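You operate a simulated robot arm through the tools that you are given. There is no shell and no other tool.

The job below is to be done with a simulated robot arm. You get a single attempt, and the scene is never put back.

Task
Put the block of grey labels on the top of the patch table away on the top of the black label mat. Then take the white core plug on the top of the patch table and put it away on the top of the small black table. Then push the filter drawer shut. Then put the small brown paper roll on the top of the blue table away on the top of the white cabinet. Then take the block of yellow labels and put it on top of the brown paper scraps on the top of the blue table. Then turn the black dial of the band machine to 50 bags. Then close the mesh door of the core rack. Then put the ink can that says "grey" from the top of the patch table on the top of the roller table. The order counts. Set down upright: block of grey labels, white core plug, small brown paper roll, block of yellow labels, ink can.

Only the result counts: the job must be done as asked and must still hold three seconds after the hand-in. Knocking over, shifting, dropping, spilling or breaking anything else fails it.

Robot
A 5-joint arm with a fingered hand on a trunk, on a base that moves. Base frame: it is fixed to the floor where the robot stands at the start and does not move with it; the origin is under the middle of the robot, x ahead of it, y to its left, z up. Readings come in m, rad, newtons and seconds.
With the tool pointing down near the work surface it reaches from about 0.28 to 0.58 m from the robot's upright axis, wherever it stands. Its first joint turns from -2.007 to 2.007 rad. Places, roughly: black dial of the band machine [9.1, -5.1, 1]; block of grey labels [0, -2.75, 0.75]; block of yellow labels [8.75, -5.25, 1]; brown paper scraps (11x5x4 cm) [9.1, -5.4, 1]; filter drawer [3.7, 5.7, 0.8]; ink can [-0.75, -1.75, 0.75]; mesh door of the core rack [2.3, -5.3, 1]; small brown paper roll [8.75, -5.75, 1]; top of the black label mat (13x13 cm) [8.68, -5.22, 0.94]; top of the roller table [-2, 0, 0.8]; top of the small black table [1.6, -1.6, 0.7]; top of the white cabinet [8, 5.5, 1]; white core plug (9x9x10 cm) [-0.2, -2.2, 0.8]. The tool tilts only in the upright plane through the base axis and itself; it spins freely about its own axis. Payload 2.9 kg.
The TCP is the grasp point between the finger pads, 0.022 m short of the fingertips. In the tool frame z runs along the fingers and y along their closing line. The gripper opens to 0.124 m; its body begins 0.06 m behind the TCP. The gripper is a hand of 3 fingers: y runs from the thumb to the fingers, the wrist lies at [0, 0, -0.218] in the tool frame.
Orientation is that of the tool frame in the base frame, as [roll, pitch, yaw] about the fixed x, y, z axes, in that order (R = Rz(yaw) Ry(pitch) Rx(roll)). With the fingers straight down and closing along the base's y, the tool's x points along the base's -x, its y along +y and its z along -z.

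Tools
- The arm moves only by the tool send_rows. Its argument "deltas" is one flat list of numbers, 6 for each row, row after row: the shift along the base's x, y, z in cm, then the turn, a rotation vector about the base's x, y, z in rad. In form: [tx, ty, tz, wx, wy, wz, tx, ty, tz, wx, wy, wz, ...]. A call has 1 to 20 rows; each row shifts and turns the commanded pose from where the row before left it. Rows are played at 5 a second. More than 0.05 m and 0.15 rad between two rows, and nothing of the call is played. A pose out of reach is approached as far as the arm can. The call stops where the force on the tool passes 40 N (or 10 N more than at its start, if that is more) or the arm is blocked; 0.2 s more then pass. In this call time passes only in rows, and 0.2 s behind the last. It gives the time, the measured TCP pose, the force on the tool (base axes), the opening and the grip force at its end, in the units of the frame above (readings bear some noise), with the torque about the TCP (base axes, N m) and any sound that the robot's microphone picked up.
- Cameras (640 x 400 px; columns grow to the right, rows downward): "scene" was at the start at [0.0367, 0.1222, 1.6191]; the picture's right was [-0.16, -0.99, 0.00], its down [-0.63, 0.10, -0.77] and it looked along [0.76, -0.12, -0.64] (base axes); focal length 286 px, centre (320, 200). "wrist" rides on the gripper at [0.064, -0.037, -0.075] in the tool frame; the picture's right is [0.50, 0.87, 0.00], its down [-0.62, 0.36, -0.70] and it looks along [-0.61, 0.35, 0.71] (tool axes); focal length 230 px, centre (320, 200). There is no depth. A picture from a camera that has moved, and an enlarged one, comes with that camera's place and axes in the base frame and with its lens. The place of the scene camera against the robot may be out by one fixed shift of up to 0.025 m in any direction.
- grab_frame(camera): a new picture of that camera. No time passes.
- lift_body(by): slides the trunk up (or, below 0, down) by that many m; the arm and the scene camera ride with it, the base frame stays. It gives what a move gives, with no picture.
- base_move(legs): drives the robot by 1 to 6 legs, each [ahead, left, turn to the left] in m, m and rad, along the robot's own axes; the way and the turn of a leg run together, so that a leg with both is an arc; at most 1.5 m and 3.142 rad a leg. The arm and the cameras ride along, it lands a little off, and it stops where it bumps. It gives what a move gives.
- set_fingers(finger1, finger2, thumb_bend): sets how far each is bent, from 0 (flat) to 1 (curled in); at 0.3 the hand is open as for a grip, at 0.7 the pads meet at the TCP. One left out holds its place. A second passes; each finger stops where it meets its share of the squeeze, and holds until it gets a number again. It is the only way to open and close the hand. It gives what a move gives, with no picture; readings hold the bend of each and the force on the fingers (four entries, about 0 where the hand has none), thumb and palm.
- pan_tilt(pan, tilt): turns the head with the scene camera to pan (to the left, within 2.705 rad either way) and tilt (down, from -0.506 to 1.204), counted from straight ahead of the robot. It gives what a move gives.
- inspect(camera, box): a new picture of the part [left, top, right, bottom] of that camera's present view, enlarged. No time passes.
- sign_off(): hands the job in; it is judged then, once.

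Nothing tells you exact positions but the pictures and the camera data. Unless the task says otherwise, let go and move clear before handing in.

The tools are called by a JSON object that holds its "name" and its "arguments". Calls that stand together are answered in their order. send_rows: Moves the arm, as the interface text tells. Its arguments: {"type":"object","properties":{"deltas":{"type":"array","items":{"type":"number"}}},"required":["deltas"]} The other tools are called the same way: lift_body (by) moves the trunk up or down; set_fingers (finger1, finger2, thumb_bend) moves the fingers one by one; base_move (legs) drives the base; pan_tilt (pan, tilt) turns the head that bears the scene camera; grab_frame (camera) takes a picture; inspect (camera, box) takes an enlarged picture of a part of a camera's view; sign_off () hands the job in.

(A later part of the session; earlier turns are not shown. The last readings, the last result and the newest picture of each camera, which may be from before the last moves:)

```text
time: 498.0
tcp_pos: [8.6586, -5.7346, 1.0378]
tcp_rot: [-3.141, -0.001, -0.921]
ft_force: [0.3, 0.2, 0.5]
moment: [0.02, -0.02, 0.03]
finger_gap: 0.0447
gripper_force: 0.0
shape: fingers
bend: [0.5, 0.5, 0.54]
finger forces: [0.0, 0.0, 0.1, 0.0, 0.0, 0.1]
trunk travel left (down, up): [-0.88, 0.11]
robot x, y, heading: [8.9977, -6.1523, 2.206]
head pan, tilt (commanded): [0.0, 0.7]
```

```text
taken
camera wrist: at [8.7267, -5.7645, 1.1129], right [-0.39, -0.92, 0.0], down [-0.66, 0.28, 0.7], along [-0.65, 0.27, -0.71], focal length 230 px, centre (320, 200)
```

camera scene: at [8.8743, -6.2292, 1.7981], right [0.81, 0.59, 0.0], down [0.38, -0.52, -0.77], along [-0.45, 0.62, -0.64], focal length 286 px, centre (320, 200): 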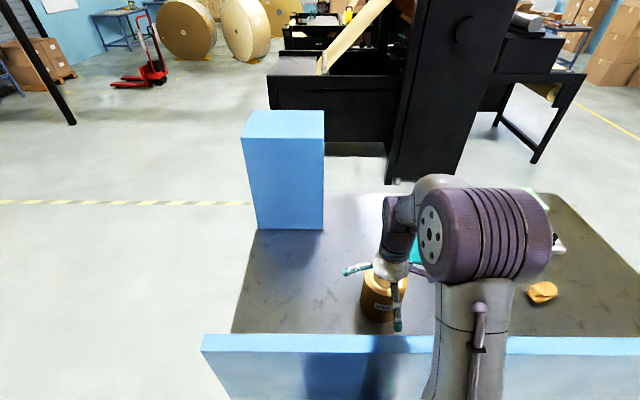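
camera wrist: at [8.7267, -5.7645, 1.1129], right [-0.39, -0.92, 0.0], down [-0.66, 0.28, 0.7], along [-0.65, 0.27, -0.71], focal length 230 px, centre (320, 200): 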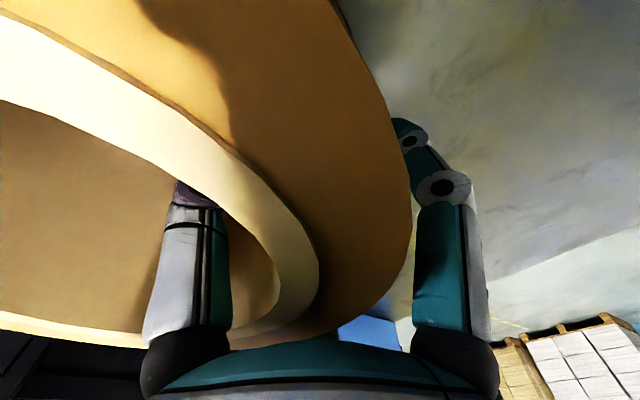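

Now close to grip the wall firmly.

{"name": "set_fingers", "arguments": {"finger1": 0.62, "finger2": 0.62, "thumb_bend": 0.64}}

{"name": "set_fingers", "arguments": {"finger1": 0.8, "finger2": 0.8, "thumb_bend": 0.8}}

{"name": "grab_frame", "arguments": {"camera": "wrist"}}

{"name": "inspect", "arguments": {"camera": "scene", "box": [320, 220, 440, 350]}}

```text
time: 499.0
tcp_pos: [8.6596, -5.7363, 1.0381]
tcp_rot: [3.141, -0.001, -0.921]
ft_force: [2.1, 0.2, 0.3]
moment: [0.02, -0.04, -0.06]
finger_gap: 0.0226
gripper_force: 3.2
shape: fingers
bend: [0.6, 0.62, 0.61]
finger forces: [2.0, 0.1, 0.0, 0.1, 3.9, 0.0]
trunk travel left (down, up): [-0.88, 0.11]
robot x, y, heading: [8.9936, -6.1545, 2.201]
head pan, tilt (commanded): [0.0, 0.7]
```

```text
time: 500.0
tcp_pos: [8.6599, -5.7353, 1.0372]
tcp_rot: [3.141, -0.002, -0.922]
ft_force: [0.5, 0.0, 0.9]
moment: [-0.01, -0.05, -0.09]
finger_gap: 0.0199
gripper_force: 21.3
shape: fingers
bend: [0.61, 0.63, 0.63]
finger forces: [12.8, 9.9, 0.0, 0.1, 20.5, 0.0]
trunk travel left (down, up): [-0.88, 0.11]
robot x, y, heading: [8.9916, -6.1583, 2.205]
head pan, tilt (commanded): [0.0, 0.7]
```

```text
taken
camera wrist: at [8.7264, -5.7643, 1.1126], right [-0.39, -0.92, 0.0], down [-0.66, 0.28, 0.7], along [-0.65, 0.27, -0.71], focal length 230 px, centre (320, 200)
```

wrist: 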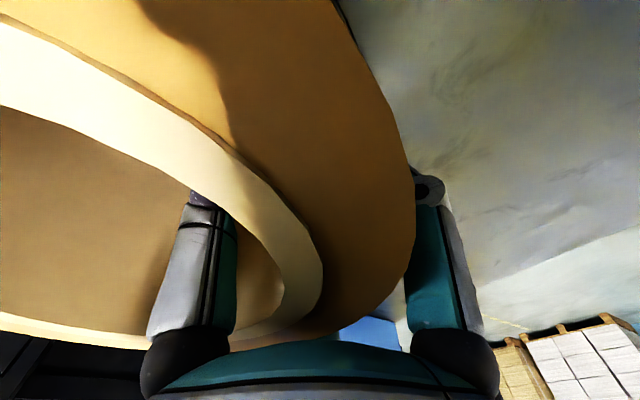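

```text
3.08 times, centred on (380, 285) of scene
camera zoom: at [8.8734, -6.2279, 1.7981], right [0.81, 0.59, 0.0], down [0.38, -0.52, -0.76], along [-0.45, 0.62, -0.64], focal length 879 px, centre (135, -62)
```

zoom: 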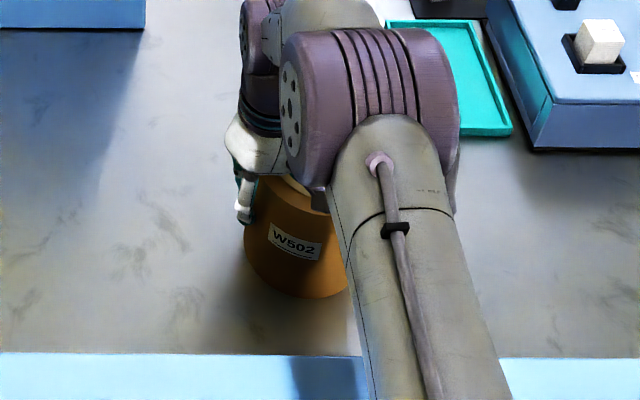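

{"name": "set_fingers", "arguments": {"finger1": 1.0, "finger2": 1.0, "thumb_bend": 1.0}}

{"name": "send_rows", "arguments": {"deltas": [0, 0, 0.5, 0, 0, 0, 0, 0, 0.5, 0, 0, 0, 0, 0, 0.5, 0, 0, 0]}}

{"name": "grab_frame", "arguments": {"camera": "wrist"}}

{"name": "inspect", "arguments": {"camera": "scene", "box": [320, 220, 440, 350]}}

```text
time: 501.0
tcp_pos: [8.6583, -5.7352, 1.0362]
tcp_rot: [3.141, -0.001, -0.922]
ft_force: [-0.1, -0.7, 0.5]
moment: [-0.14, 0.13, -0.11]
finger_gap: 0.0197
gripper_force: 24.8
shape: fingers
bend: [0.61, 0.64, 0.57]
finger forces: [13.7, 12.1, 0.1, 0.1, 23.7, 0.0]
trunk travel left (down, up): [-0.88, 0.11]
robot x, y, heading: [8.9884, -6.1556, 2.203]
head pan, tilt (commanded): [0.0, 0.7]
```

```text
time: 501.8
tcp_pos: [8.6575, -5.7352, 1.052]
tcp_rot: [-3.14, -0.004, -0.919]
ft_force: [-0.6, -0.3, -8.4]
moment: [-0.25, 0.37, 0.02]
finger_gap: 0.0199
gripper_force: 25.6
shape: fingers
bend: [0.61, 0.63, 0.57]
finger forces: [12.8, 13.9, 0.0, 0.0, 24.6, 0.1]
trunk travel left (down, up): [-0.88, 0.11]
robot x, y, heading: [8.9928, -6.1543, 2.202]
head pan, tilt (commanded): [0.0, 0.7]
```

```text
taken
camera wrist: at [8.7259, -5.7636, 1.1274], right [-0.39, -0.92, 0.0], down [-0.66, 0.28, 0.7], along [-0.65, 0.27, -0.71], focal length 230 px, centre (320, 200)
```

wrist: 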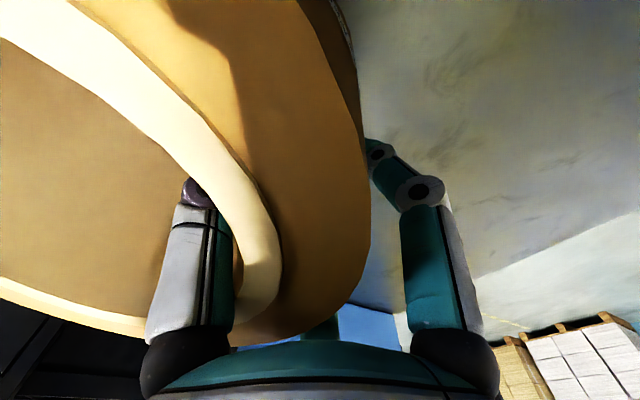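

```text
3.08 times, centred on (380, 285) of scene
camera zoom: at [8.873, -6.2271, 1.798], right [0.81, 0.59, 0.0], down [0.38, -0.52, -0.76], along [-0.45, 0.62, -0.64], focal length 879 px, centre (135, -62)
```

zoom: 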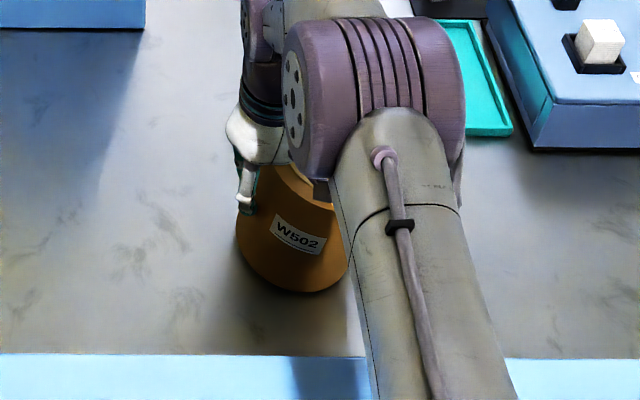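

The roll is lifted, carrying its full weight with a small tilt. I'll raise more and check stability.

{"name": "send_rows", "arguments": {"deltas": [0, 0, 1, 0, 0, 0, 0, 0, 1.5, 0, 0, 0, 0, 0, 2, 0, 0, 0, 0, 0, 2, 0, 0, 0]}}

{"name": "send_rows", "arguments": {"deltas": [0, 0, 0, 0, 0, 0, 0, 0, 0, 0, 0, 0, 0, 0, 0, 0, 0, 0, 0, 0, 0, 0, 0, 0, 0, 0, 0, 0, 0, 0]}}

{"name": "grab_frame", "arguments": {"camera": "wrist"}}

{"name": "inspect", "arguments": {"camera": "scene", "box": [320, 180, 440, 330]}}

```text
time: 502.8
tcp_pos: [8.6597, -5.7357, 1.1167]
tcp_rot: [3.141, -0.003, -0.922]
ft_force: [0.4, -0.1, -9.0]
moment: [-0.28, 0.37, -0.03]
finger_gap: 0.0197
gripper_force: 26.0
shape: fingers
bend: [0.61, 0.63, 0.57]
finger forces: [13.2, 13.9, 0.0, 0.0, 25.2, 0.0]
trunk travel left (down, up): [-0.88, 0.11]
robot x, y, heading: [8.9917, -6.1572, 2.204]
head pan, tilt (commanded): [0.0, 0.7]
```

```text
time: 504.0
tcp_pos: [8.659, -5.733, 1.1156]
tcp_rot: [-3.14, -0.003, -0.92]
ft_force: [0.8, -0.1, -9.2]
moment: [-0.25, 0.38, 0.02]
finger_gap: 0.0199
gripper_force: 25.9
shape: fingers
bend: [0.61, 0.63, 0.57]
finger forces: [12.9, 14.2, 0.0, 0.0, 25.0, 0.1]
trunk travel left (down, up): [-0.88, 0.11]
robot x, y, heading: [8.9934, -6.1565, 2.2]
head pan, tilt (commanded): [0.0, 0.7]
```

```text
taken
camera wrist: at [8.7263, -5.7626, 1.1916], right [-0.39, -0.92, 0.0], down [-0.66, 0.28, 0.7], along [-0.65, 0.27, -0.71], focal length 230 px, centre (320, 200)
```

wrist: 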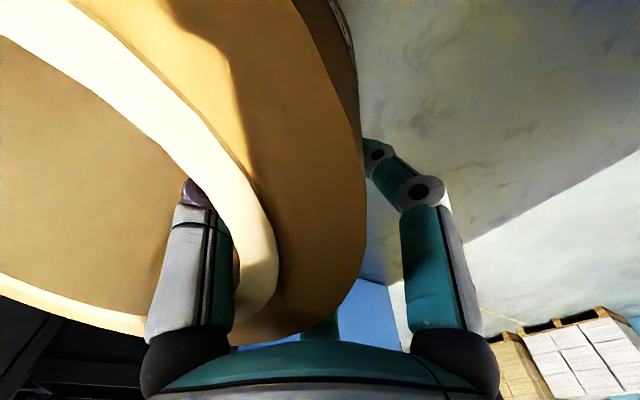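

```text
2.67 times, centred on (380, 255) of scene
camera zoom: at [8.8729, -6.227, 1.7981], right [0.81, 0.59, 0.0], down [0.38, -0.52, -0.76], along [-0.45, 0.62, -0.64], focal length 762 px, centre (160, 53)
```

zoom: 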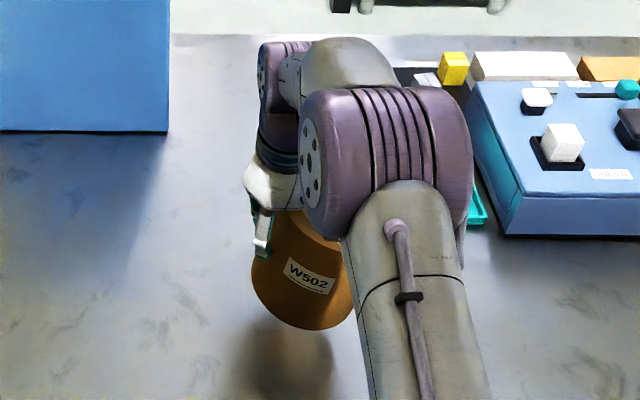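

The roll hangs steadily. I'll raise it above the rear panel, back off and look toward the north-east for a route to the white cabinet.

{"name": "lift_body", "arguments": {"by": 0.1}}

{"name": "send_rows", "arguments": {"deltas": [0, 0, 1.5, 0, 0, 0, 0, 0, 2, 0, 0, 0, 0, 0, 2, 0, 0, 0, 0, 0, 2, 0, 0, 0]}}

{"name": "base_move", "arguments": {"legs": [[-0.2, 0, 0], [-0.3, 0, 0]]}}

{"name": "pan_tilt", "arguments": {"pan": -1.5, "tilt": 0.25}}

{"name": "grab_frame", "arguments": {"camera": "scene"}}

{"name": "grab_frame", "arguments": {"camera": "wrist"}}

```text
time: 505.3
tcp_pos: [8.6593, -5.7341, 1.2157]
tcp_rot: [-3.142, -0.004, -0.922]
ft_force: [0.5, 0.4, -9.1]
moment: [-0.25, 0.34, -0.03]
finger_gap: 0.0196
gripper_force: 25.9
shape: fingers
bend: [0.61, 0.63, 0.57]
finger forces: [12.7, 14.2, 0.0, 0.0, 25.0, 0.0]
trunk travel left (down, up): [-0.98, 0.01]
robot x, y, heading: [8.9936, -6.155, 2.201]
head pan, tilt (commanded): [0.0, 0.7]
```

```text
time: 506.3
tcp_pos: [8.6591, -5.7345, 1.2913]
tcp_rot: [-3.142, -0.003, -0.923]
ft_force: [0.4, -0.3, -7.8]
moment: [-0.24, 0.37, -0.04]
finger_gap: 0.0198
gripper_force: 26.8
shape: fingers
bend: [0.61, 0.63, 0.57]
finger forces: [13.1, 14.0, 0.0, 0.0, 25.5, 0.0]
trunk travel left (down, up): [-0.98, 0.01]
robot x, y, heading: [8.9872, -6.1555, 2.208]
head pan, tilt (commanded): [0.0, 0.7]
```

```text
time: 509.6
tcp_pos: [8.954, -6.1358, 1.29]
tcp_rot: [-3.141, -0.003, -0.921]
ft_force: [-0.5, -0.7, -8.9]
moment: [-0.25, 0.4, 0.03]
finger_gap: 0.0199
gripper_force: 26.0
shape: fingers
bend: [0.61, 0.63, 0.57]
finger forces: [12.8, 14.3, 0.0, 0.0, 25.5, 0.0]
trunk travel left (down, up): [-0.98, 0.01]
robot x, y, heading: [9.2857, -6.5584, 2.203]
head pan, tilt (commanded): [0.0, 0.7]
```

```text
time: 511.2
tcp_pos: [8.9543, -6.1375, 1.2921]
tcp_rot: [-3.141, -0.003, -0.922]
ft_force: [-0.8, 0.1, -9.2]
moment: [-0.26, 0.34, 0.04]
finger_gap: 0.0196
gripper_force: 26.4
shape: fingers
bend: [0.61, 0.63, 0.57]
finger forces: [13.0, 14.1, 0.0, 0.0, 25.6, 0.0]
trunk travel left (down, up): [-0.98, 0.01]
robot x, y, heading: [9.2851, -6.5576, 2.203]
head pan, tilt (commanded): [-1.499, 0.25]
```

```text
taken
camera scene: at [9.2896, -6.6384, 1.939], right [0.65, -0.76, 0.0], down [-0.19, -0.16, -0.97], along [0.74, 0.63, -0.25], focal length 286 px, centre (320, 200)
```

scene: 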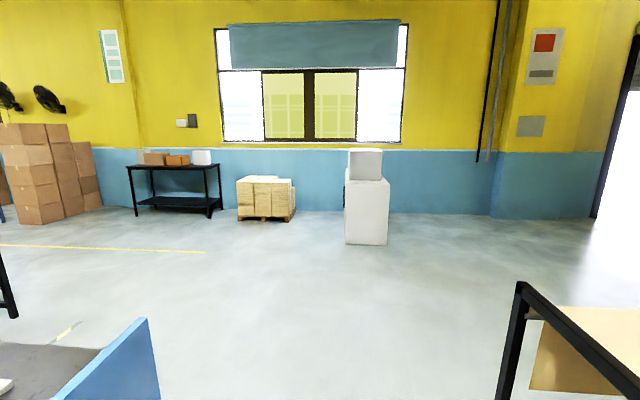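

```text
taken
camera wrist: at [9.022, -6.1662, 1.367], right [-0.39, -0.92, 0.0], down [-0.66, 0.28, 0.7], along [-0.65, 0.27, -0.71], focal length 230 px, centre (320, 200)
```

wrist: 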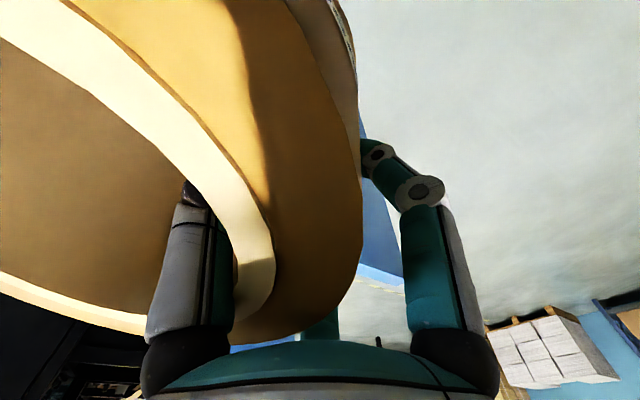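

{"name": "pan_tilt", "arguments": {"pan": -0.85, "tilt": 0.2}}

{"name": "grab_frame", "arguments": {"camera": "scene"}}

```text
time: 512.2
tcp_pos: [8.9545, -6.1378, 1.2918]
tcp_rot: [3.141, -0.004, -0.922]
ft_force: [0.2, 0.0, -7.4]
moment: [-0.22, 0.38, 0.02]
finger_gap: 0.0199
gripper_force: 26.2
shape: fingers
bend: [0.61, 0.63, 0.57]
finger forces: [13.0, 14.1, 0.0, 0.1, 25.6, 0.0]
trunk travel left (down, up): [-0.98, 0.01]
robot x, y, heading: [9.2864, -6.5578, 2.201]
head pan, tilt (commanded): [-0.85, 0.201]
```

```text
taken
camera scene: at [9.2389, -6.6081, 1.9435], right [0.98, -0.22, 0.0], down [-0.04, -0.2, -0.98], along [0.21, 0.96, -0.2], focal length 286 px, centre (320, 200)
```

scene: 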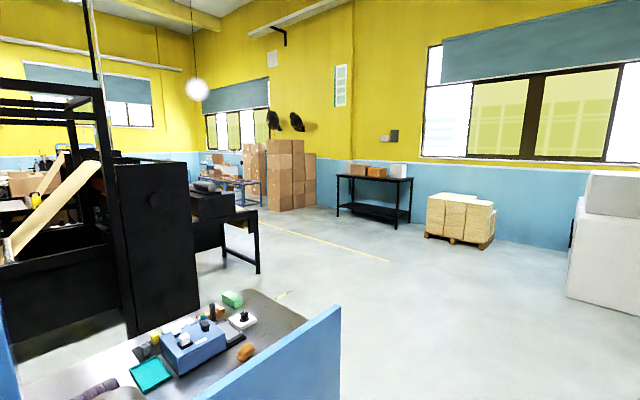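

There is an open aisle to the north-east of the blue table. I'll carry the roll around the table's left end to about (10.3, -3.4) and look north.

{"name": "base_move", "arguments": {"legs": [[-0.058, -1.197, 0], [0.931, -0.929, 0], [1.086, -0.548, 0]]}}

{"name": "pan_tilt", "arguments": {"pan": -0.55, "tilt": 0.25}}

{"name": "grab_frame", "arguments": {"camera": "scene"}}

```text
time: 530.2
tcp_pos: [9.9348, -2.9732, 1.2903]
tcp_rot: [-3.14, -0.002, -0.917]
ft_force: [-0.4, 0.1, -7.8]
moment: [-0.22, 0.36, 0.01]
finger_gap: 0.0198
gripper_force: 26.6
shape: fingers
bend: [0.61, 0.63, 0.57]
finger forces: [13.0, 14.3, 0.1, 0.1, 25.9, 0.1]
trunk travel left (down, up): [-0.98, 0.01]
robot x, y, heading: [10.2732, -3.3922, 2.202]
head pan, tilt (commanded): [-0.85, 0.201]
```

```text
time: 531.0
tcp_pos: [9.9351, -2.9741, 1.2912]
tcp_rot: [3.141, -0.005, -0.917]
ft_force: [-0.2, 0.9, -8.1]
moment: [-0.23, 0.34, 0.01]
finger_gap: 0.0196
gripper_force: 26.8
shape: fingers
bend: [0.61, 0.63, 0.57]
finger forces: [12.8, 14.4, 0.1, 0.1, 26.0, 0.0]
trunk travel left (down, up): [-0.98, 0.01]
robot x, y, heading: [10.2748, -3.3885, 2.205]
head pan, tilt (commanded): [-0.55, 0.25]
```

```text
taken
camera scene: at [10.1936, -3.4406, 1.9389], right [1.0, 0.09, 0.0], down [0.02, -0.25, -0.97], along [-0.08, 0.97, -0.25], focal length 286 px, centre (320, 200)
```

scene: 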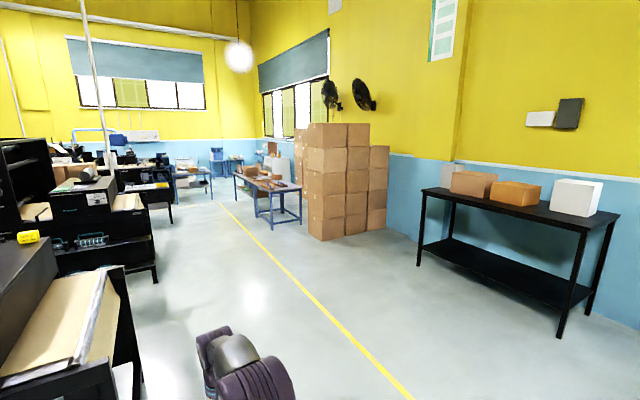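

The aisle along the yellow line leads straight to the white cabinet's corner of the hall. I'll drive along it.

{"name": "base_move", "arguments": {"legs": [[0.97, -0.329, 0], [0.97, -0.329, 0], [0.97, -0.329, 0], [1.421, -0.013, 0], [1.421, -0.013, 0]]}}

{"name": "pan_tilt", "arguments": {"pan": -0.5, "tilt": 0.3}}

{"name": "grab_frame", "arguments": {"camera": "scene"}}

{"name": "grab_frame", "arguments": {"camera": "wrist"}}

```text
time: 559.5
tcp_pos: [7.391, 2.298, 1.2914]
tcp_rot: [-3.141, -0.003, -0.939]
ft_force: [-0.4, 0.0, -8.0]
moment: [-0.23, 0.34, 0.0]
finger_gap: 0.0197
gripper_force: 26.3
shape: fingers
bend: [0.61, 0.63, 0.57]
finger forces: [12.9, 14.5, 0.0, 0.0, 26.0, 0.0]
trunk travel left (down, up): [-0.98, 0.01]
robot x, y, heading: [7.7168, 1.8734, 2.185]
head pan, tilt (commanded): [-0.55, 0.25]
```

```text
time: 560.1
tcp_pos: [7.391, 2.2973, 1.2909]
tcp_rot: [3.141, -0.005, -0.937]
ft_force: [0.1, 0.1, -8.3]
moment: [-0.26, 0.37, -0.01]
finger_gap: 0.0199
gripper_force: 26.3
shape: fingers
bend: [0.61, 0.63, 0.57]
finger forces: [12.7, 14.4, 0.1, 0.1, 26.1, 0.0]
trunk travel left (down, up): [-0.98, 0.01]
robot x, y, heading: [7.7146, 1.8716, 2.19]
head pan, tilt (commanded): [-0.499, 0.3]
```

```text
taken
camera scene: at [7.6342, 1.825, 1.9342], right [0.99, 0.11, 0.0], down [0.03, -0.29, -0.96], along [-0.11, 0.95, -0.3], focal length 286 px, centre (320, 200)
```

scene: 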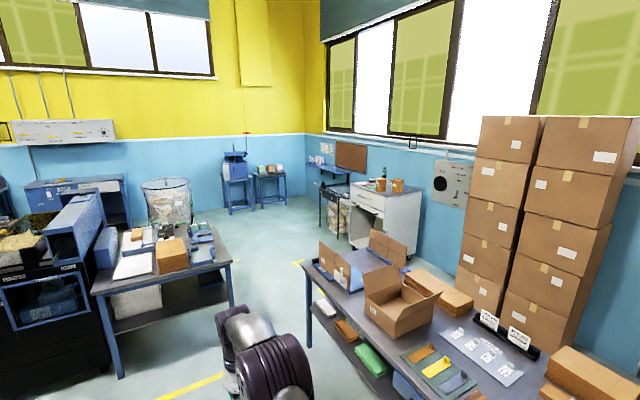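

```text
taken
camera wrist: at [7.4575, 2.2679, 1.3669], right [-0.4, -0.92, 0.0], down [-0.65, 0.29, 0.7], along [-0.64, 0.28, -0.71], focal length 230 px, centre (320, 200)
```

wrist: 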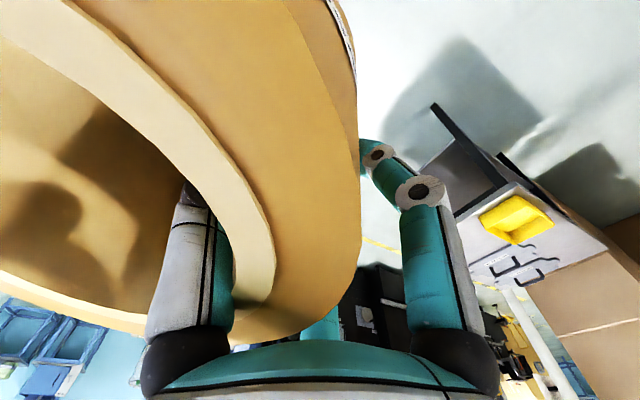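

The cabinet stands beyond the gap between the two packing tables. I'll go through the gap facing north.

{"name": "base_move", "arguments": {"legs": [[1.335, -0.074, 0], [0, 0, -0.62], [0.9, 0.15, 0], [0.65, 0, 0]]}}

{"name": "pan_tilt", "arguments": {"pan": -0.8, "tilt": 0.5}}

{"name": "grab_frame", "arguments": {"camera": "scene"}}

```text
time: 571.8
tcp_pos: [6.8463, 4.2442, 1.2885]
tcp_rot: [-3.137, -0.008, -1.522]
ft_force: [-0.7, 0.7, -8.2]
moment: [0.0, 0.44, 0.01]
finger_gap: 0.0193
gripper_force: 26.3
shape: fingers
bend: [0.61, 0.63, 0.57]
finger forces: [12.6, 14.9, 0.0, 0.0, 25.9, 0.0]
trunk travel left (down, up): [-0.98, 0.01]
robot x, y, heading: [6.8955, 3.7057, 1.602]
head pan, tilt (commanded): [-0.499, 0.3]
stopped in leg 3: the robot was blocked; the commanded pose is now the measured one
```

```text
time: 572.5
tcp_pos: [6.8549, 4.2405, 1.2908]
tcp_rot: [3.14, -0.004, -1.521]
ft_force: [0.8, 0.5, -8.3]
moment: [-0.01, 0.45, -0.01]
finger_gap: 0.0194
gripper_force: 25.9
shape: fingers
bend: [0.61, 0.63, 0.57]
finger forces: [12.9, 13.7, 0.0, 0.0, 26.0, 0.0]
trunk travel left (down, up): [-0.98, 0.01]
robot x, y, heading: [6.891, 3.7074, 1.603]
head pan, tilt (commanded): [-0.799, 0.499]
```

```text
taken
camera scene: at [6.8268, 3.6999, 1.9159], right [0.72, -0.69, 0.0], down [-0.33, -0.35, -0.88], along [0.61, 0.63, -0.48], focal length 286 px, centre (320, 200)
```

scene: 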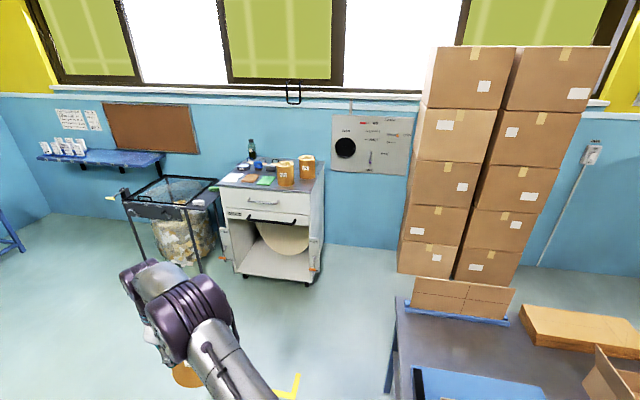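

I was blocked; let me look down on both sides to see what the base met.

{"name": "pan_tilt", "arguments": {"pan": -1.2, "tilt": 1.0}}

{"name": "grab_frame", "arguments": {"camera": "scene"}}

{"name": "pan_tilt", "arguments": {"pan": 0.9, "tilt": 0.9}}

{"name": "grab_frame", "arguments": {"camera": "scene"}}

```text
time: 573.5
tcp_pos: [6.8534, 4.2401, 1.2907]
tcp_rot: [-3.141, -0.002, -1.52]
ft_force: [0.1, 0.6, -8.1]
moment: [-0.01, 0.46, 0.0]
finger_gap: 0.0195
gripper_force: 26.4
shape: fingers
bend: [0.61, 0.63, 0.57]
finger forces: [13.0, 14.0, 0.0, 0.1, 26.1, 0.0]
trunk travel left (down, up): [-0.98, 0.01]
robot x, y, heading: [6.894, 3.7022, 1.603]
head pan, tilt (commanded): [-1.201, 1.0]
```

```text
taken
camera scene: at [6.8248, 3.6606, 1.8748], right [0.39, -0.92, 0.0], down [-0.77, -0.33, -0.54], along [0.5, 0.21, -0.84], focal length 286 px, centre (320, 200)
```

scene: 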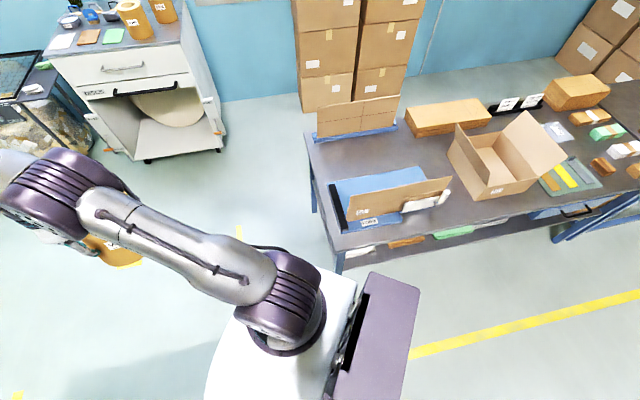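

```text
time: 575.5
tcp_pos: [6.8538, 4.24, 1.2913]
tcp_rot: [-3.141, -0.004, -1.523]
ft_force: [-0.4, -0.1, -8.6]
moment: [0.03, 0.42, 0.02]
finger_gap: 0.0195
gripper_force: 26.5
shape: fingers
bend: [0.61, 0.63, 0.57]
finger forces: [13.0, 13.9, 0.0, 0.0, 26.1, 0.1]
trunk travel left (down, up): [-0.98, 0.01]
robot x, y, heading: [6.8911, 3.7029, 1.601]
head pan, tilt (commanded): [0.901, 0.901]
```

```text
taken
camera scene: at [6.7009, 3.6783, 1.882], right [0.6, 0.8, 0.0], down [0.63, -0.47, -0.62], along [-0.5, 0.37, -0.78], focal length 286 px, centre (320, 200)
```

scene: 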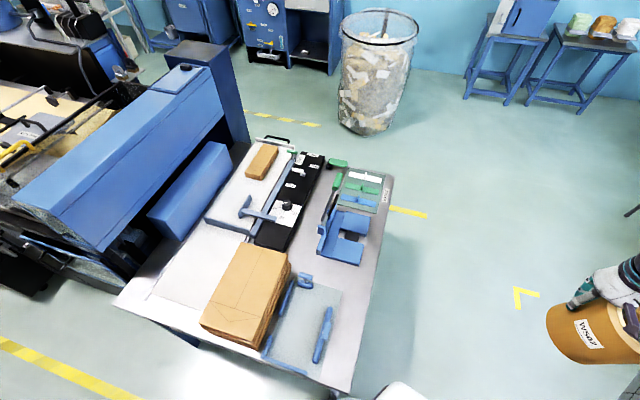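

The gap between the packing tables is only about as wide as my base, so I must not squeeze through. I'll back off and take the long known way round to the cabinet's west side, carrying the roll.

{"name": "base_move", "arguments": {"legs": [[-0.7, -0.09, 0], [0, 0, 1.85], [0, 0, 1.88]]}}

{"name": "pan_tilt", "arguments": {"pan": 0, "tilt": 0.3}}

{"name": "grab_frame", "arguments": {"camera": "scene"}}

```text
time: 588.3
tcp_pos: [7.3339, 2.5816, 1.2917]
tcp_rot: [-3.141, -0.003, 2.209]
ft_force: [0.6, -0.3, -9.4]
moment: [0.19, -0.35, -0.01]
finger_gap: 0.0191
gripper_force: 26.4
shape: fingers
bend: [0.62, 0.63, 0.57]
finger forces: [11.8, 14.8, 0.1, 0.1, 26.3, 0.0]
trunk travel left (down, up): [-0.98, 0.01]
robot x, y, heading: [7.0024, 3.0032, -0.946]
head pan, tilt (commanded): [0.901, 0.901]
```

```text
time: 589.5
tcp_pos: [7.3347, 2.5811, 1.2913]
tcp_rot: [-3.141, -0.004, 2.21]
ft_force: [0.7, 0.6, -7.8]
moment: [0.23, -0.37, -0.01]
finger_gap: 0.0187
gripper_force: 26.7
shape: fingers
bend: [0.62, 0.63, 0.57]
finger forces: [11.9, 14.7, 0.0, 0.0, 26.3, 0.0]
trunk travel left (down, up): [-0.98, 0.01]
robot x, y, heading: [7.0057, 3.0037, -0.95]
head pan, tilt (commanded): [0.0, 0.3]
```

```text
taken
camera scene: at [7.155, 3.0512, 1.9341], right [-0.81, -0.58, 0.0], down [-0.17, 0.24, -0.95], along [0.56, -0.78, -0.3], focal length 286 px, centre (320, 200)
```

scene: 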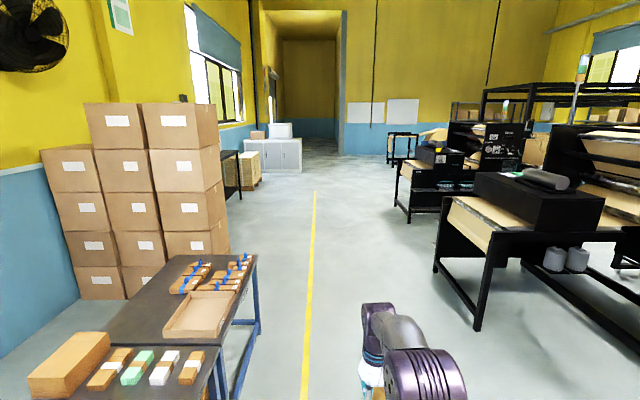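

{"name": "base_move", "arguments": {"legs": [[1.394, -0.04, 0], [1.394, -0.04, 0], [1.394, -0.04, 0], [1.21, -0.408, 0], [1.21, -0.408, 0]]}}

{"name": "pan_tilt", "arguments": {"pan": -1.1, "tilt": 0.3}}

{"name": "grab_frame", "arguments": {"camera": "scene"}}

```text
time: 621.7
tcp_pos: [10.3395, -3.3707, 1.2916]
tcp_rot: [-3.141, -0.004, 2.192]
ft_force: [0.2, 0.4, -8.5]
moment: [0.26, -0.38, 0.04]
finger_gap: 0.0185
gripper_force: 25.9
shape: fingers
bend: [0.62, 0.63, 0.57]
finger forces: [12.0, 14.6, 0.0, 0.1, 26.3, 0.0]
trunk travel left (down, up): [-0.98, 0.01]
robot x, y, heading: [10.0179, -2.942, -0.968]
head pan, tilt (commanded): [0.0, 0.3]
```

```text
time: 623.0
tcp_pos: [10.3401, -3.3712, 1.2911]
tcp_rot: [-3.142, -0.004, 2.192]
ft_force: [-0.6, -0.4, -9.0]
moment: [0.28, -0.34, -0.03]
finger_gap: 0.019
gripper_force: 26.8
shape: fingers
bend: [0.62, 0.63, 0.57]
finger forces: [12.0, 14.7, 0.0, 0.0, 26.3, 0.0]
trunk travel left (down, up): [-0.98, 0.01]
robot x, y, heading: [10.0192, -2.9411, -0.968]
head pan, tilt (commanded): [-1.1, 0.3]
```

```text
taken
camera scene: at [10.0709, -2.9035, 1.9342], right [-0.88, 0.47, 0.0], down [0.14, 0.26, -0.96], along [-0.45, -0.84, -0.3], focal length 286 px, centre (320, 200)
```

scene: 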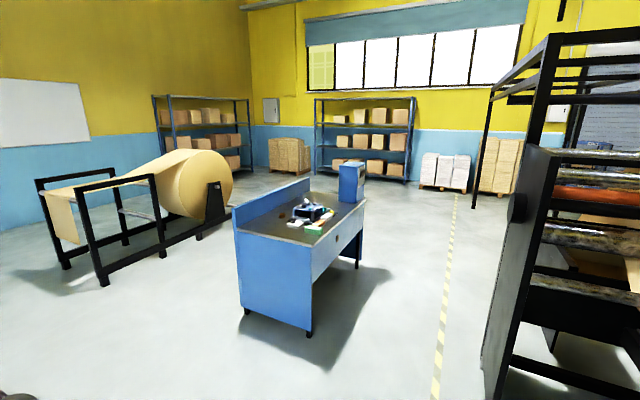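

{"name": "base_move", "arguments": {"legs": [[0, 0, -1.53], [0.975, 0.12, 0], [0.975, 0.12, 0], [1.33, -0.057, 0], [0.671, -0.438, 0], [0, 0, -1.32]]}}

{"name": "pan_tilt", "arguments": {"pan": 0, "tilt": 0.3}}

{"name": "grab_frame", "arguments": {"camera": "scene"}}

```text
time: 650.0
tcp_pos: [6.2687, -4.7959, 1.2906]
tcp_rot: [-3.141, -0.003, -0.654]
ft_force: [0.1, 0.2, -9.2]
moment: [-0.35, 0.3, 0.01]
finger_gap: 0.0183
gripper_force: 26.3
shape: fingers
bend: [0.62, 0.63, 0.57]
finger forces: [11.6, 14.6, 0.1, 0.0, 26.1, 0.0]
trunk travel left (down, up): [-0.98, 0.01]
robot x, y, heading: [6.6999, -5.1113, 2.465]
head pan, tilt (commanded): [-1.1, 0.3]
```

```text
time: 651.3
tcp_pos: [6.2687, -4.7952, 1.2914]
tcp_rot: [3.14, -0.005, -0.655]
ft_force: [-1.0, 0.8, -8.1]
moment: [-0.34, 0.27, 0.02]
finger_gap: 0.0183
gripper_force: 26.0
shape: fingers
bend: [0.62, 0.63, 0.57]
finger forces: [11.7, 14.5, 0.1, 0.1, 26.2, 0.0]
trunk travel left (down, up): [-0.98, 0.01]
robot x, y, heading: [6.7034, -5.1093, 2.471]
head pan, tilt (commanded): [0.0, 0.3]
```

```text
taken
camera scene: at [6.5963, -5.2123, 1.9342], right [0.62, 0.78, 0.0], down [0.23, -0.18, -0.95], along [-0.75, 0.6, -0.3], focal length 286 px, centre (320, 200)
```

scene: 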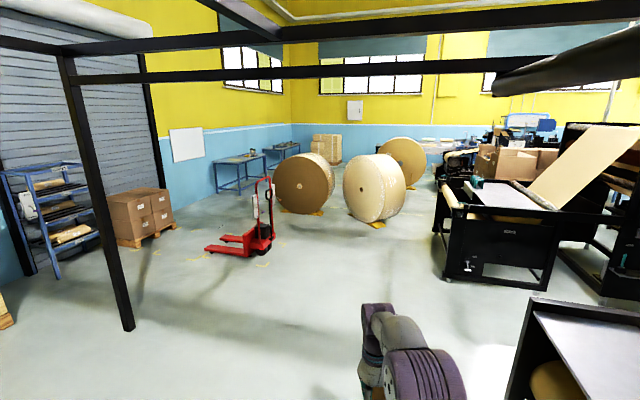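

{"name": "base_move", "arguments": {"legs": [[1.227, -0.015, 0], [1.227, -0.015, 0], [1.227, -0.015, 0], [0, 0, 0.871], [0.55, -0.1, 0], [0.7, 0.12, 0]]}}

{"name": "grab_frame", "arguments": {"camera": "scene"}}

```text
time: 677.6
tcp_pos: [2.1427, -3.1462, 1.2918]
tcp_rot: [-3.139, -0.003, 0.219]
ft_force: [-0.4, 0.1, -7.8]
moment: [-0.43, -0.07, -0.01]
finger_gap: 0.018
gripper_force: 25.8
shape: fingers
bend: [0.62, 0.63, 0.57]
finger forces: [11.5, 14.4, 0.0, 0.0, 26.0, 0.0]
trunk travel left (down, up): [-0.98, 0.01]
robot x, y, heading: [2.6607, -3.0161, -2.941]
head pan, tilt (commanded): [0.0, 0.3]
```

```text
taken
camera scene: at [2.6701, -3.1759, 1.9342], right [-0.2, 0.98, 0.0], down [0.29, 0.06, -0.96], along [-0.94, -0.19, -0.3], focal length 286 px, centre (320, 200)
```

scene: 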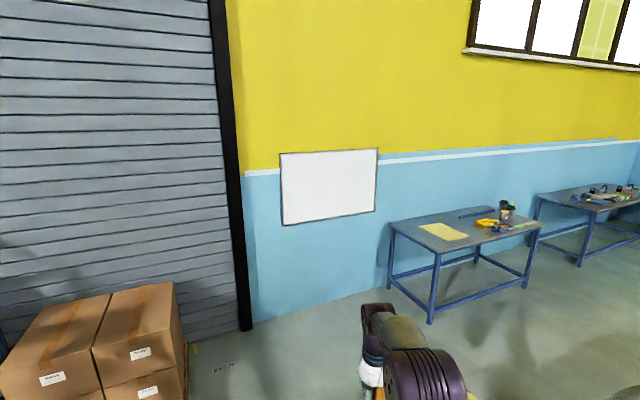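

{"name": "base_move", "arguments": {"legs": [[1.389, -0.248, 0], [0, 0, -1.77], [0.65, 0.4, 0], [0.9, 0.35, 0], [1.4, 0, 0], [1.35, -0.1, 0]]}}

{"name": "grab_frame", "arguments": {"camera": "scene"}}

```text
time: 710.2
tcp_pos: [0.5495, 1.8031, 1.2924]
tcp_rot: [3.141, -0.003, -1.532]
ft_force: [0.3, -0.2, -7.8]
moment: [-0.05, 0.44, -0.03]
finger_gap: 0.0177
gripper_force: 25.8
shape: fingers
bend: [0.62, 0.63, 0.57]
finger forces: [11.5, 14.5, 0.0, 0.0, 25.9, 0.1]
trunk travel left (down, up): [-0.98, 0.01]
robot x, y, heading: [0.587, 1.2681, 1.592]
head pan, tilt (commanded): [0.0, 0.3]
```

```text
taken
camera scene: at [0.4516, 1.2907, 1.9342], right [1.0, 0.02, 0.0], down [0.01, -0.3, -0.96], along [-0.02, 0.95, -0.3], focal length 286 px, centre (320, 200)
```

scene: 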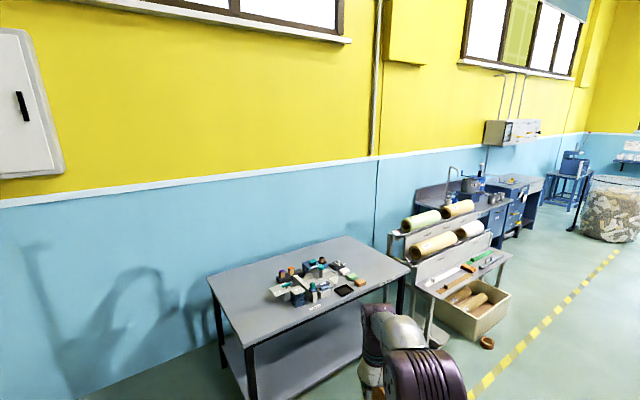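

{"name": "base_move", "arguments": {"legs": [[0, 0, -0.69], [0.798, -0.014, 0], [0.798, -0.014, 0], [1.432, -0.357, 0], [1.368, -0.357, 0], [1.107, -0.59, 0]]}}

{"name": "pan_tilt", "arguments": {"pan": -0.6, "tilt": 0.35}}

{"name": "grab_frame", "arguments": {"camera": "scene"}}

```text
time: 739.7
tcp_pos: [5.3385, 5.1894, 1.2901]
tcp_rot: [3.141, -0.004, -2.234]
ft_force: [1.2, -0.3, -8.2]
moment: [0.26, 0.34, -0.01]
finger_gap: 0.0175
gripper_force: 26.0
shape: fingers
bend: [0.62, 0.63, 0.57]
finger forces: [11.6, 14.3, 0.1, 0.1, 25.9, 0.0]
trunk travel left (down, up): [-0.98, 0.01]
robot x, y, heading: [5.0195, 4.7583, 0.894]
head pan, tilt (commanded): [0.0, 0.3]
```

```text
time: 740.7
tcp_pos: [5.3383, 5.1899, 1.2903]
tcp_rot: [-3.141, -0.007, -2.235]
ft_force: [-0.2, 0.5, -9.3]
moment: [0.28, 0.37, 0.01]
finger_gap: 0.0174
gripper_force: 26.4
shape: fingers
bend: [0.62, 0.63, 0.57]
finger forces: [11.4, 14.3, 0.1, 0.0, 25.8, 0.1]
trunk travel left (down, up): [-0.98, 0.01]
robot x, y, heading: [5.0149, 4.76, 0.889]
head pan, tilt (commanded): [-0.6, 0.351]
```

```text
taken
camera scene: at [4.9705, 4.8237, 1.9295], right [0.29, -0.96, 0.0], down [-0.33, -0.1, -0.94], along [0.9, 0.27, -0.34], focal length 286 px, centre (320, 200)
```

scene: 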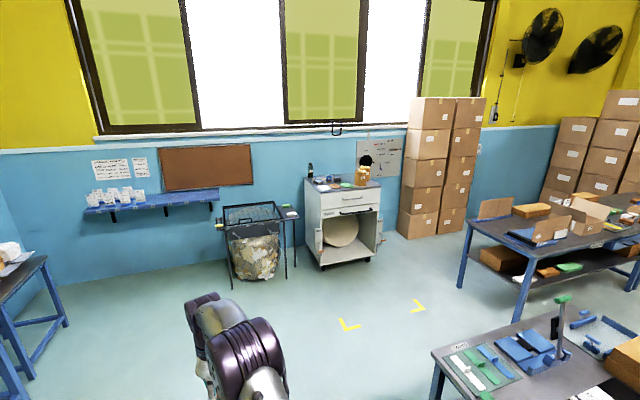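

{"name": "inspect", "arguments": {"camera": "scene", "box": [280, 140, 420, 280]}}

```text
2.86 times, centred on (350, 210) of scene
camera zoom: at [4.9705, 4.8237, 1.9295], right [0.29, -0.96, 0.0], down [-0.33, -0.1, -0.94], along [0.9, 0.27, -0.34], focal length 816 px, centre (234, 171)
```

zoom: 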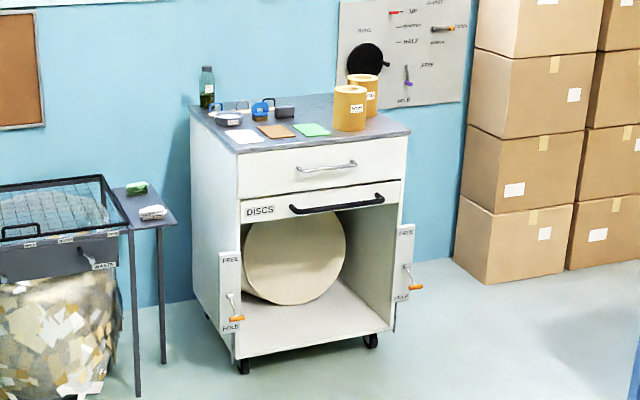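

The cabinet top carries three cards, cups, a bottle and two other orange rolls. I'll drive in front of it for a closer view.

{"name": "base_move", "arguments": {"legs": [[1.064, -0.534, 0], [0, 0, -0.27], [0.72, -0.88, 0]]}}

{"name": "pan_tilt", "arguments": {"pan": 0.0, "tilt": 0.6}}

{"name": "grab_frame", "arguments": {"camera": "scene"}}

```text
time: 753.0
tcp_pos: [7.6196, 5.2672, 1.2916]
tcp_rot: [3.14, -0.006, -2.515]
ft_force: [-0.4, -0.3, -9.0]
moment: [0.36, 0.28, 0.0]
finger_gap: 0.0174
gripper_force: 25.8
shape: fingers
bend: [0.62, 0.63, 0.57]
finger forces: [11.5, 14.3, 0.0, 0.0, 25.7, 0.0]
trunk travel left (down, up): [-0.98, 0.01]
robot x, y, heading: [7.1918, 4.9425, 0.612]
head pan, tilt (commanded): [-0.6, 0.351]
```

```text
time: 754.0
tcp_pos: [7.6188, 5.2665, 1.2901]
tcp_rot: [-3.141, -0.005, -2.515]
ft_force: [0.5, 0.4, -8.8]
moment: [0.41, 0.22, 0.04]
finger_gap: 0.0174
gripper_force: 25.5
shape: fingers
bend: [0.62, 0.63, 0.57]
finger forces: [11.5, 14.3, 0.0, 0.0, 25.8, 0.0]
trunk travel left (down, up): [-0.98, 0.01]
robot x, y, heading: [7.1915, 4.9449, 0.604]
head pan, tilt (commanded): [0.0, 0.6]
```

```text
taken
camera scene: at [7.1465, 5.0698, 1.9067], right [0.57, -0.82, 0.0], down [-0.46, -0.32, -0.82], along [0.68, 0.47, -0.57], focal length 286 px, centre (320, 200)
```

scene: 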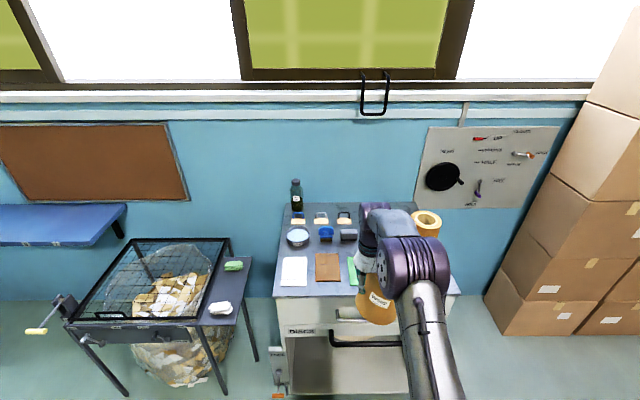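

The arm hides the right half of the top; I'll step right to see it.

{"name": "base_move", "arguments": {"legs": [[0, -0.42, 0]]}}

{"name": "grab_frame", "arguments": {"camera": "scene"}}

{"name": "inspect", "arguments": {"camera": "scene", "box": [130, 180, 370, 320]}}

```text
time: 756.5
tcp_pos: [7.8555, 4.929, 1.2908]
tcp_rot: [-3.14, -0.004, -2.513]
ft_force: [-0.4, -0.1, -7.2]
moment: [0.35, 0.27, 0.0]
finger_gap: 0.0178
gripper_force: 25.8
shape: fingers
bend: [0.62, 0.63, 0.57]
finger forces: [11.5, 14.4, 0.0, 0.1, 25.8, 0.0]
trunk travel left (down, up): [-0.98, 0.01]
robot x, y, heading: [7.4324, 4.5977, 0.618]
head pan, tilt (commanded): [0.0, 0.6]
```

```text
taken
camera scene: at [7.3827, 4.7311, 1.9065], right [0.57, -0.82, 0.0], down [-0.46, -0.33, -0.82], along [0.68, 0.47, -0.57], focal length 286 px, centre (320, 200)
```

scene: 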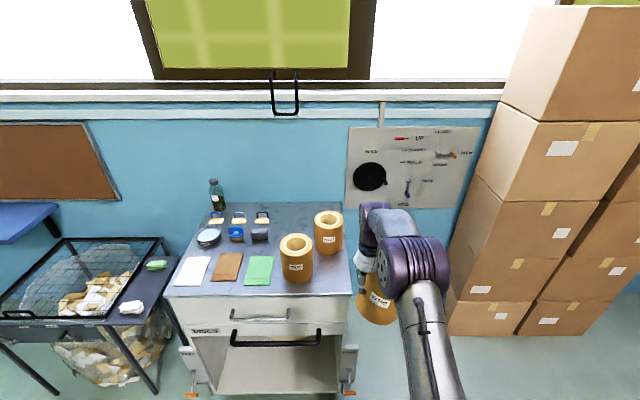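

```text
2.67 times, centred on (250, 250) of scene
camera zoom: at [7.3827, 4.7311, 1.9065], right [0.57, -0.82, 0.0], down [-0.46, -0.33, -0.82], along [0.68, 0.47, -0.57], focal length 762 px, centre (507, 67)
```

zoom: 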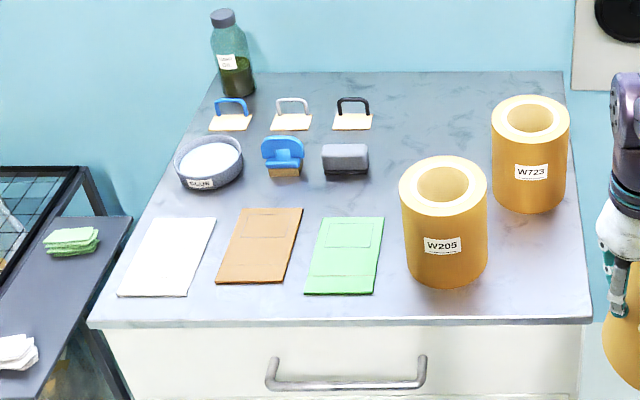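

The only good free spot is behind roll W723 at the right-rear of the cabinet top, reachable from the cabinet's right side. I'll retract and raise the arm, turn left and move toward the niche between cabinet and boxes.

{"name": "send_rows", "arguments": {"deltas": [-3.2, -2.25, 1, 0, 0, 0, -3.2, -2.25, 1, 0, 0, 0, -3.2, -2.25, 1, 0, 0, 0, -3.2, -2.25, 1, 0, 0, 0]}}

{"name": "base_move", "arguments": {"legs": [[0, 0, 1.57], [-0.42, -0.36, 0]]}}

{"name": "pan_tilt", "arguments": {"pan": -1.3, "tilt": 0.8}}

{"name": "grab_frame", "arguments": {"camera": "scene"}}

{"name": "pan_tilt", "arguments": {"pan": -0.5, "tilt": 0.8}}

{"name": "grab_frame", "arguments": {"camera": "scene"}}

```text
time: 757.5
tcp_pos: [7.7263, 4.8374, 1.3318]
tcp_rot: [-3.141, -0.002, -2.511]
ft_force: [-0.2, 0.3, -6.8]
moment: [0.36, 0.22, 0.0]
finger_gap: 0.0173
gripper_force: 25.9
shape: fingers
bend: [0.63, 0.63, 0.57]
finger forces: [12.3, 13.6, 0.0, 0.0, 25.7, 0.0]
trunk travel left (down, up): [-0.98, 0.01]
robot x, y, heading: [7.4313, 4.6018, 0.614]
head pan, tilt (commanded): [0.0, 0.6]
```

```text
time: 764.5
tcp_pos: [7.7257, 4.762, 1.3313]
tcp_rot: [3.141, -0.005, -0.947]
ft_force: [0.3, -0.4, -7.8]
moment: [-0.31, 0.34, 0.01]
finger_gap: 0.017
gripper_force: 25.2
shape: fingers
bend: [0.63, 0.63, 0.57]
finger forces: [11.4, 14.3, 0.0, 0.1, 25.6, 0.0]
trunk travel left (down, up): [-0.98, 0.01]
robot x, y, heading: [7.9665, 4.4607, 2.175]
head pan, tilt (commanded): [0.0, 0.6]
```

```text
time: 766.0
tcp_pos: [7.7276, 4.7613, 1.3305]
tcp_rot: [-3.141, -0.006, -0.947]
ft_force: [0.5, -0.3, -8.8]
moment: [-0.27, 0.35, -0.02]
finger_gap: 0.0172
gripper_force: 25.1
shape: fingers
bend: [0.63, 0.63, 0.57]
finger forces: [11.5, 14.2, 0.0, 0.0, 25.6, 0.0]
trunk travel left (down, up): [-0.98, 0.01]
robot x, y, heading: [7.9651, 4.4617, 2.173]
head pan, tilt (commanded): [-1.3, 0.799]
```

```text
taken
camera scene: at [7.9409, 4.3836, 1.8899], right [0.77, -0.64, 0.0], down [-0.46, -0.55, -0.7], along [0.45, 0.54, -0.72], focal length 286 px, centre (320, 200)
```

scene: 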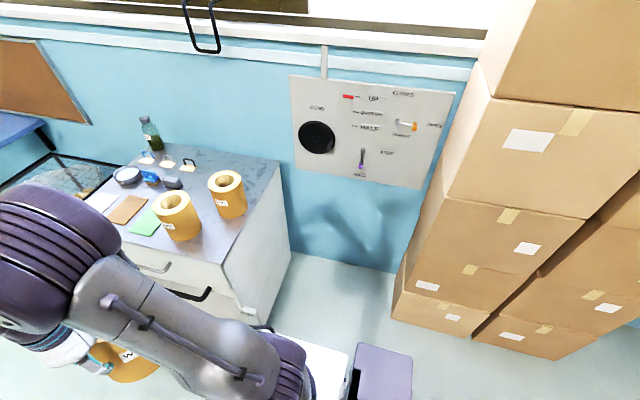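

```text
time: 767.1
tcp_pos: [7.7267, 4.7609, 1.3315]
tcp_rot: [-3.142, -0.004, -0.948]
ft_force: [0.1, -0.5, -7.4]
moment: [-0.26, 0.35, 0.01]
finger_gap: 0.0173
gripper_force: 25.5
shape: fingers
bend: [0.63, 0.63, 0.57]
finger forces: [11.5, 14.1, 0.0, 0.0, 25.6, 0.1]
trunk travel left (down, up): [-0.98, 0.01]
robot x, y, heading: [7.9633, 4.4592, 2.176]
head pan, tilt (commanded): [-0.499, 0.799]
```

```text
taken
camera scene: at [7.8808, 4.4019, 1.8898], right [0.99, 0.1, 0.0], down [0.08, -0.71, -0.7], along [-0.07, 0.69, -0.72], focal length 286 px, centre (320, 200)
```

scene: 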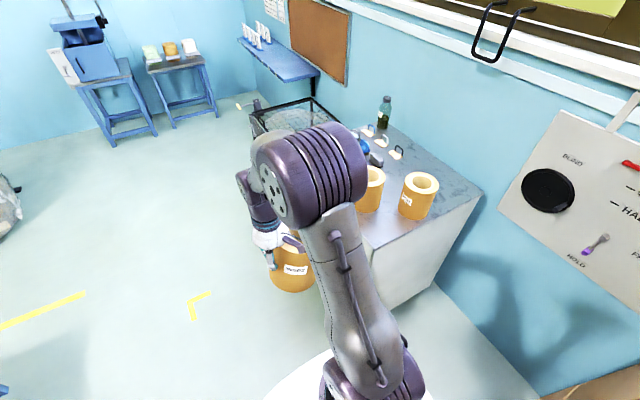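

The niche between cabinet and boxes is about 0.8 m wide. I'll slide in sideways, with the arm toward the cabinet.

{"name": "base_move", "arguments": {"legs": [[0.08, -0.55, 0]]}}

{"name": "pan_tilt", "arguments": {"pan": -1.9, "tilt": 0.95}}

{"name": "grab_frame", "arguments": {"camera": "scene"}}

{"name": "pan_tilt", "arguments": {"pan": -0.4, "tilt": 0.9}}

{"name": "grab_frame", "arguments": {"camera": "scene"}}

```text
time: 770.3
tcp_pos: [8.1338, 5.1373, 1.3311]
tcp_rot: [-3.14, -0.005, -0.948]
ft_force: [-0.2, -0.2, -7.8]
moment: [-0.24, 0.35, -0.01]
finger_gap: 0.0176
gripper_force: 25.3
shape: fingers
bend: [0.63, 0.63, 0.57]
finger forces: [11.5, 14.1, 0.0, 0.0, 25.6, 0.0]
trunk travel left (down, up): [-0.98, 0.01]
robot x, y, heading: [8.3676, 4.8428, 2.173]
head pan, tilt (commanded): [-0.499, 0.799]
```

```text
time: 771.9
tcp_pos: [8.1338, 5.1389, 1.3317]
tcp_rot: [3.141, -0.005, -0.95]
ft_force: [-0.2, 0.2, -7.8]
moment: [-0.25, 0.31, -0.01]
finger_gap: 0.0172
gripper_force: 25.4
shape: fingers
bend: [0.63, 0.63, 0.57]
finger forces: [11.5, 14.1, 0.1, 0.0, 25.6, 0.1]
trunk travel left (down, up): [-0.98, 0.01]
robot x, y, heading: [8.3712, 4.8395, 2.171]
head pan, tilt (commanded): [-1.901, 0.949]
```

```text
taken
camera scene: at [8.3649, 4.7187, 1.8784], right [0.27, -0.96, 0.0], down [-0.78, -0.22, -0.58], along [0.56, 0.16, -0.81], focal length 286 px, centre (320, 200)
```

scene: 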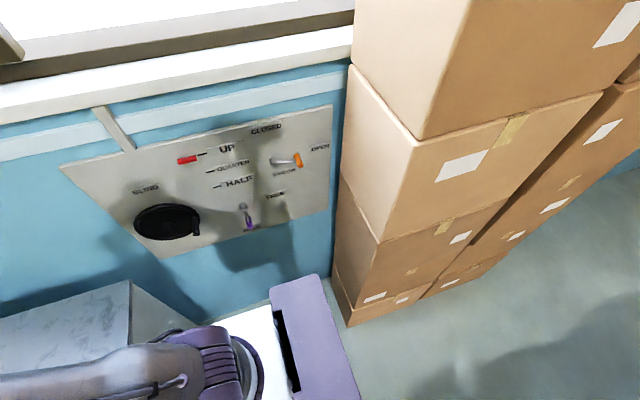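

```text
time: 773.5
tcp_pos: [8.1336, 5.1392, 1.3324]
tcp_rot: [-3.14, -0.005, -0.948]
ft_force: [0.1, 0.0, -8.3]
moment: [-0.27, 0.35, 0.0]
finger_gap: 0.0173
gripper_force: 26.0
shape: fingers
bend: [0.63, 0.63, 0.57]
finger forces: [11.4, 14.2, 0.0, 0.0, 25.6, 0.1]
trunk travel left (down, up): [-0.98, 0.01]
robot x, y, heading: [8.3707, 4.8391, 2.17]
head pan, tilt (commanded): [-0.4, 0.901]
```

```text
taken
camera scene: at [8.2797, 4.7729, 1.8819], right [0.98, 0.2, 0.0], down [0.16, -0.77, -0.62], along [-0.12, 0.61, -0.78], focal length 286 px, centre (320, 200)
```

scene: 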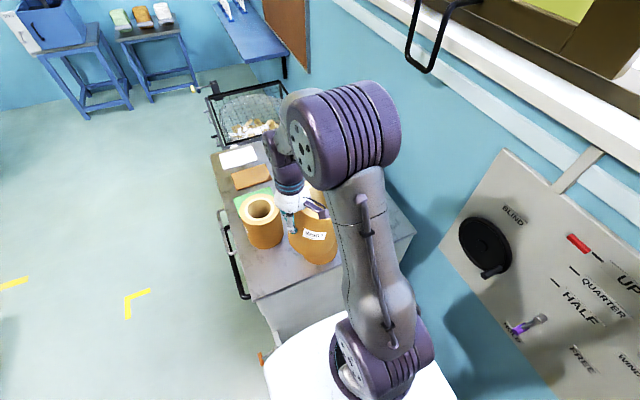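

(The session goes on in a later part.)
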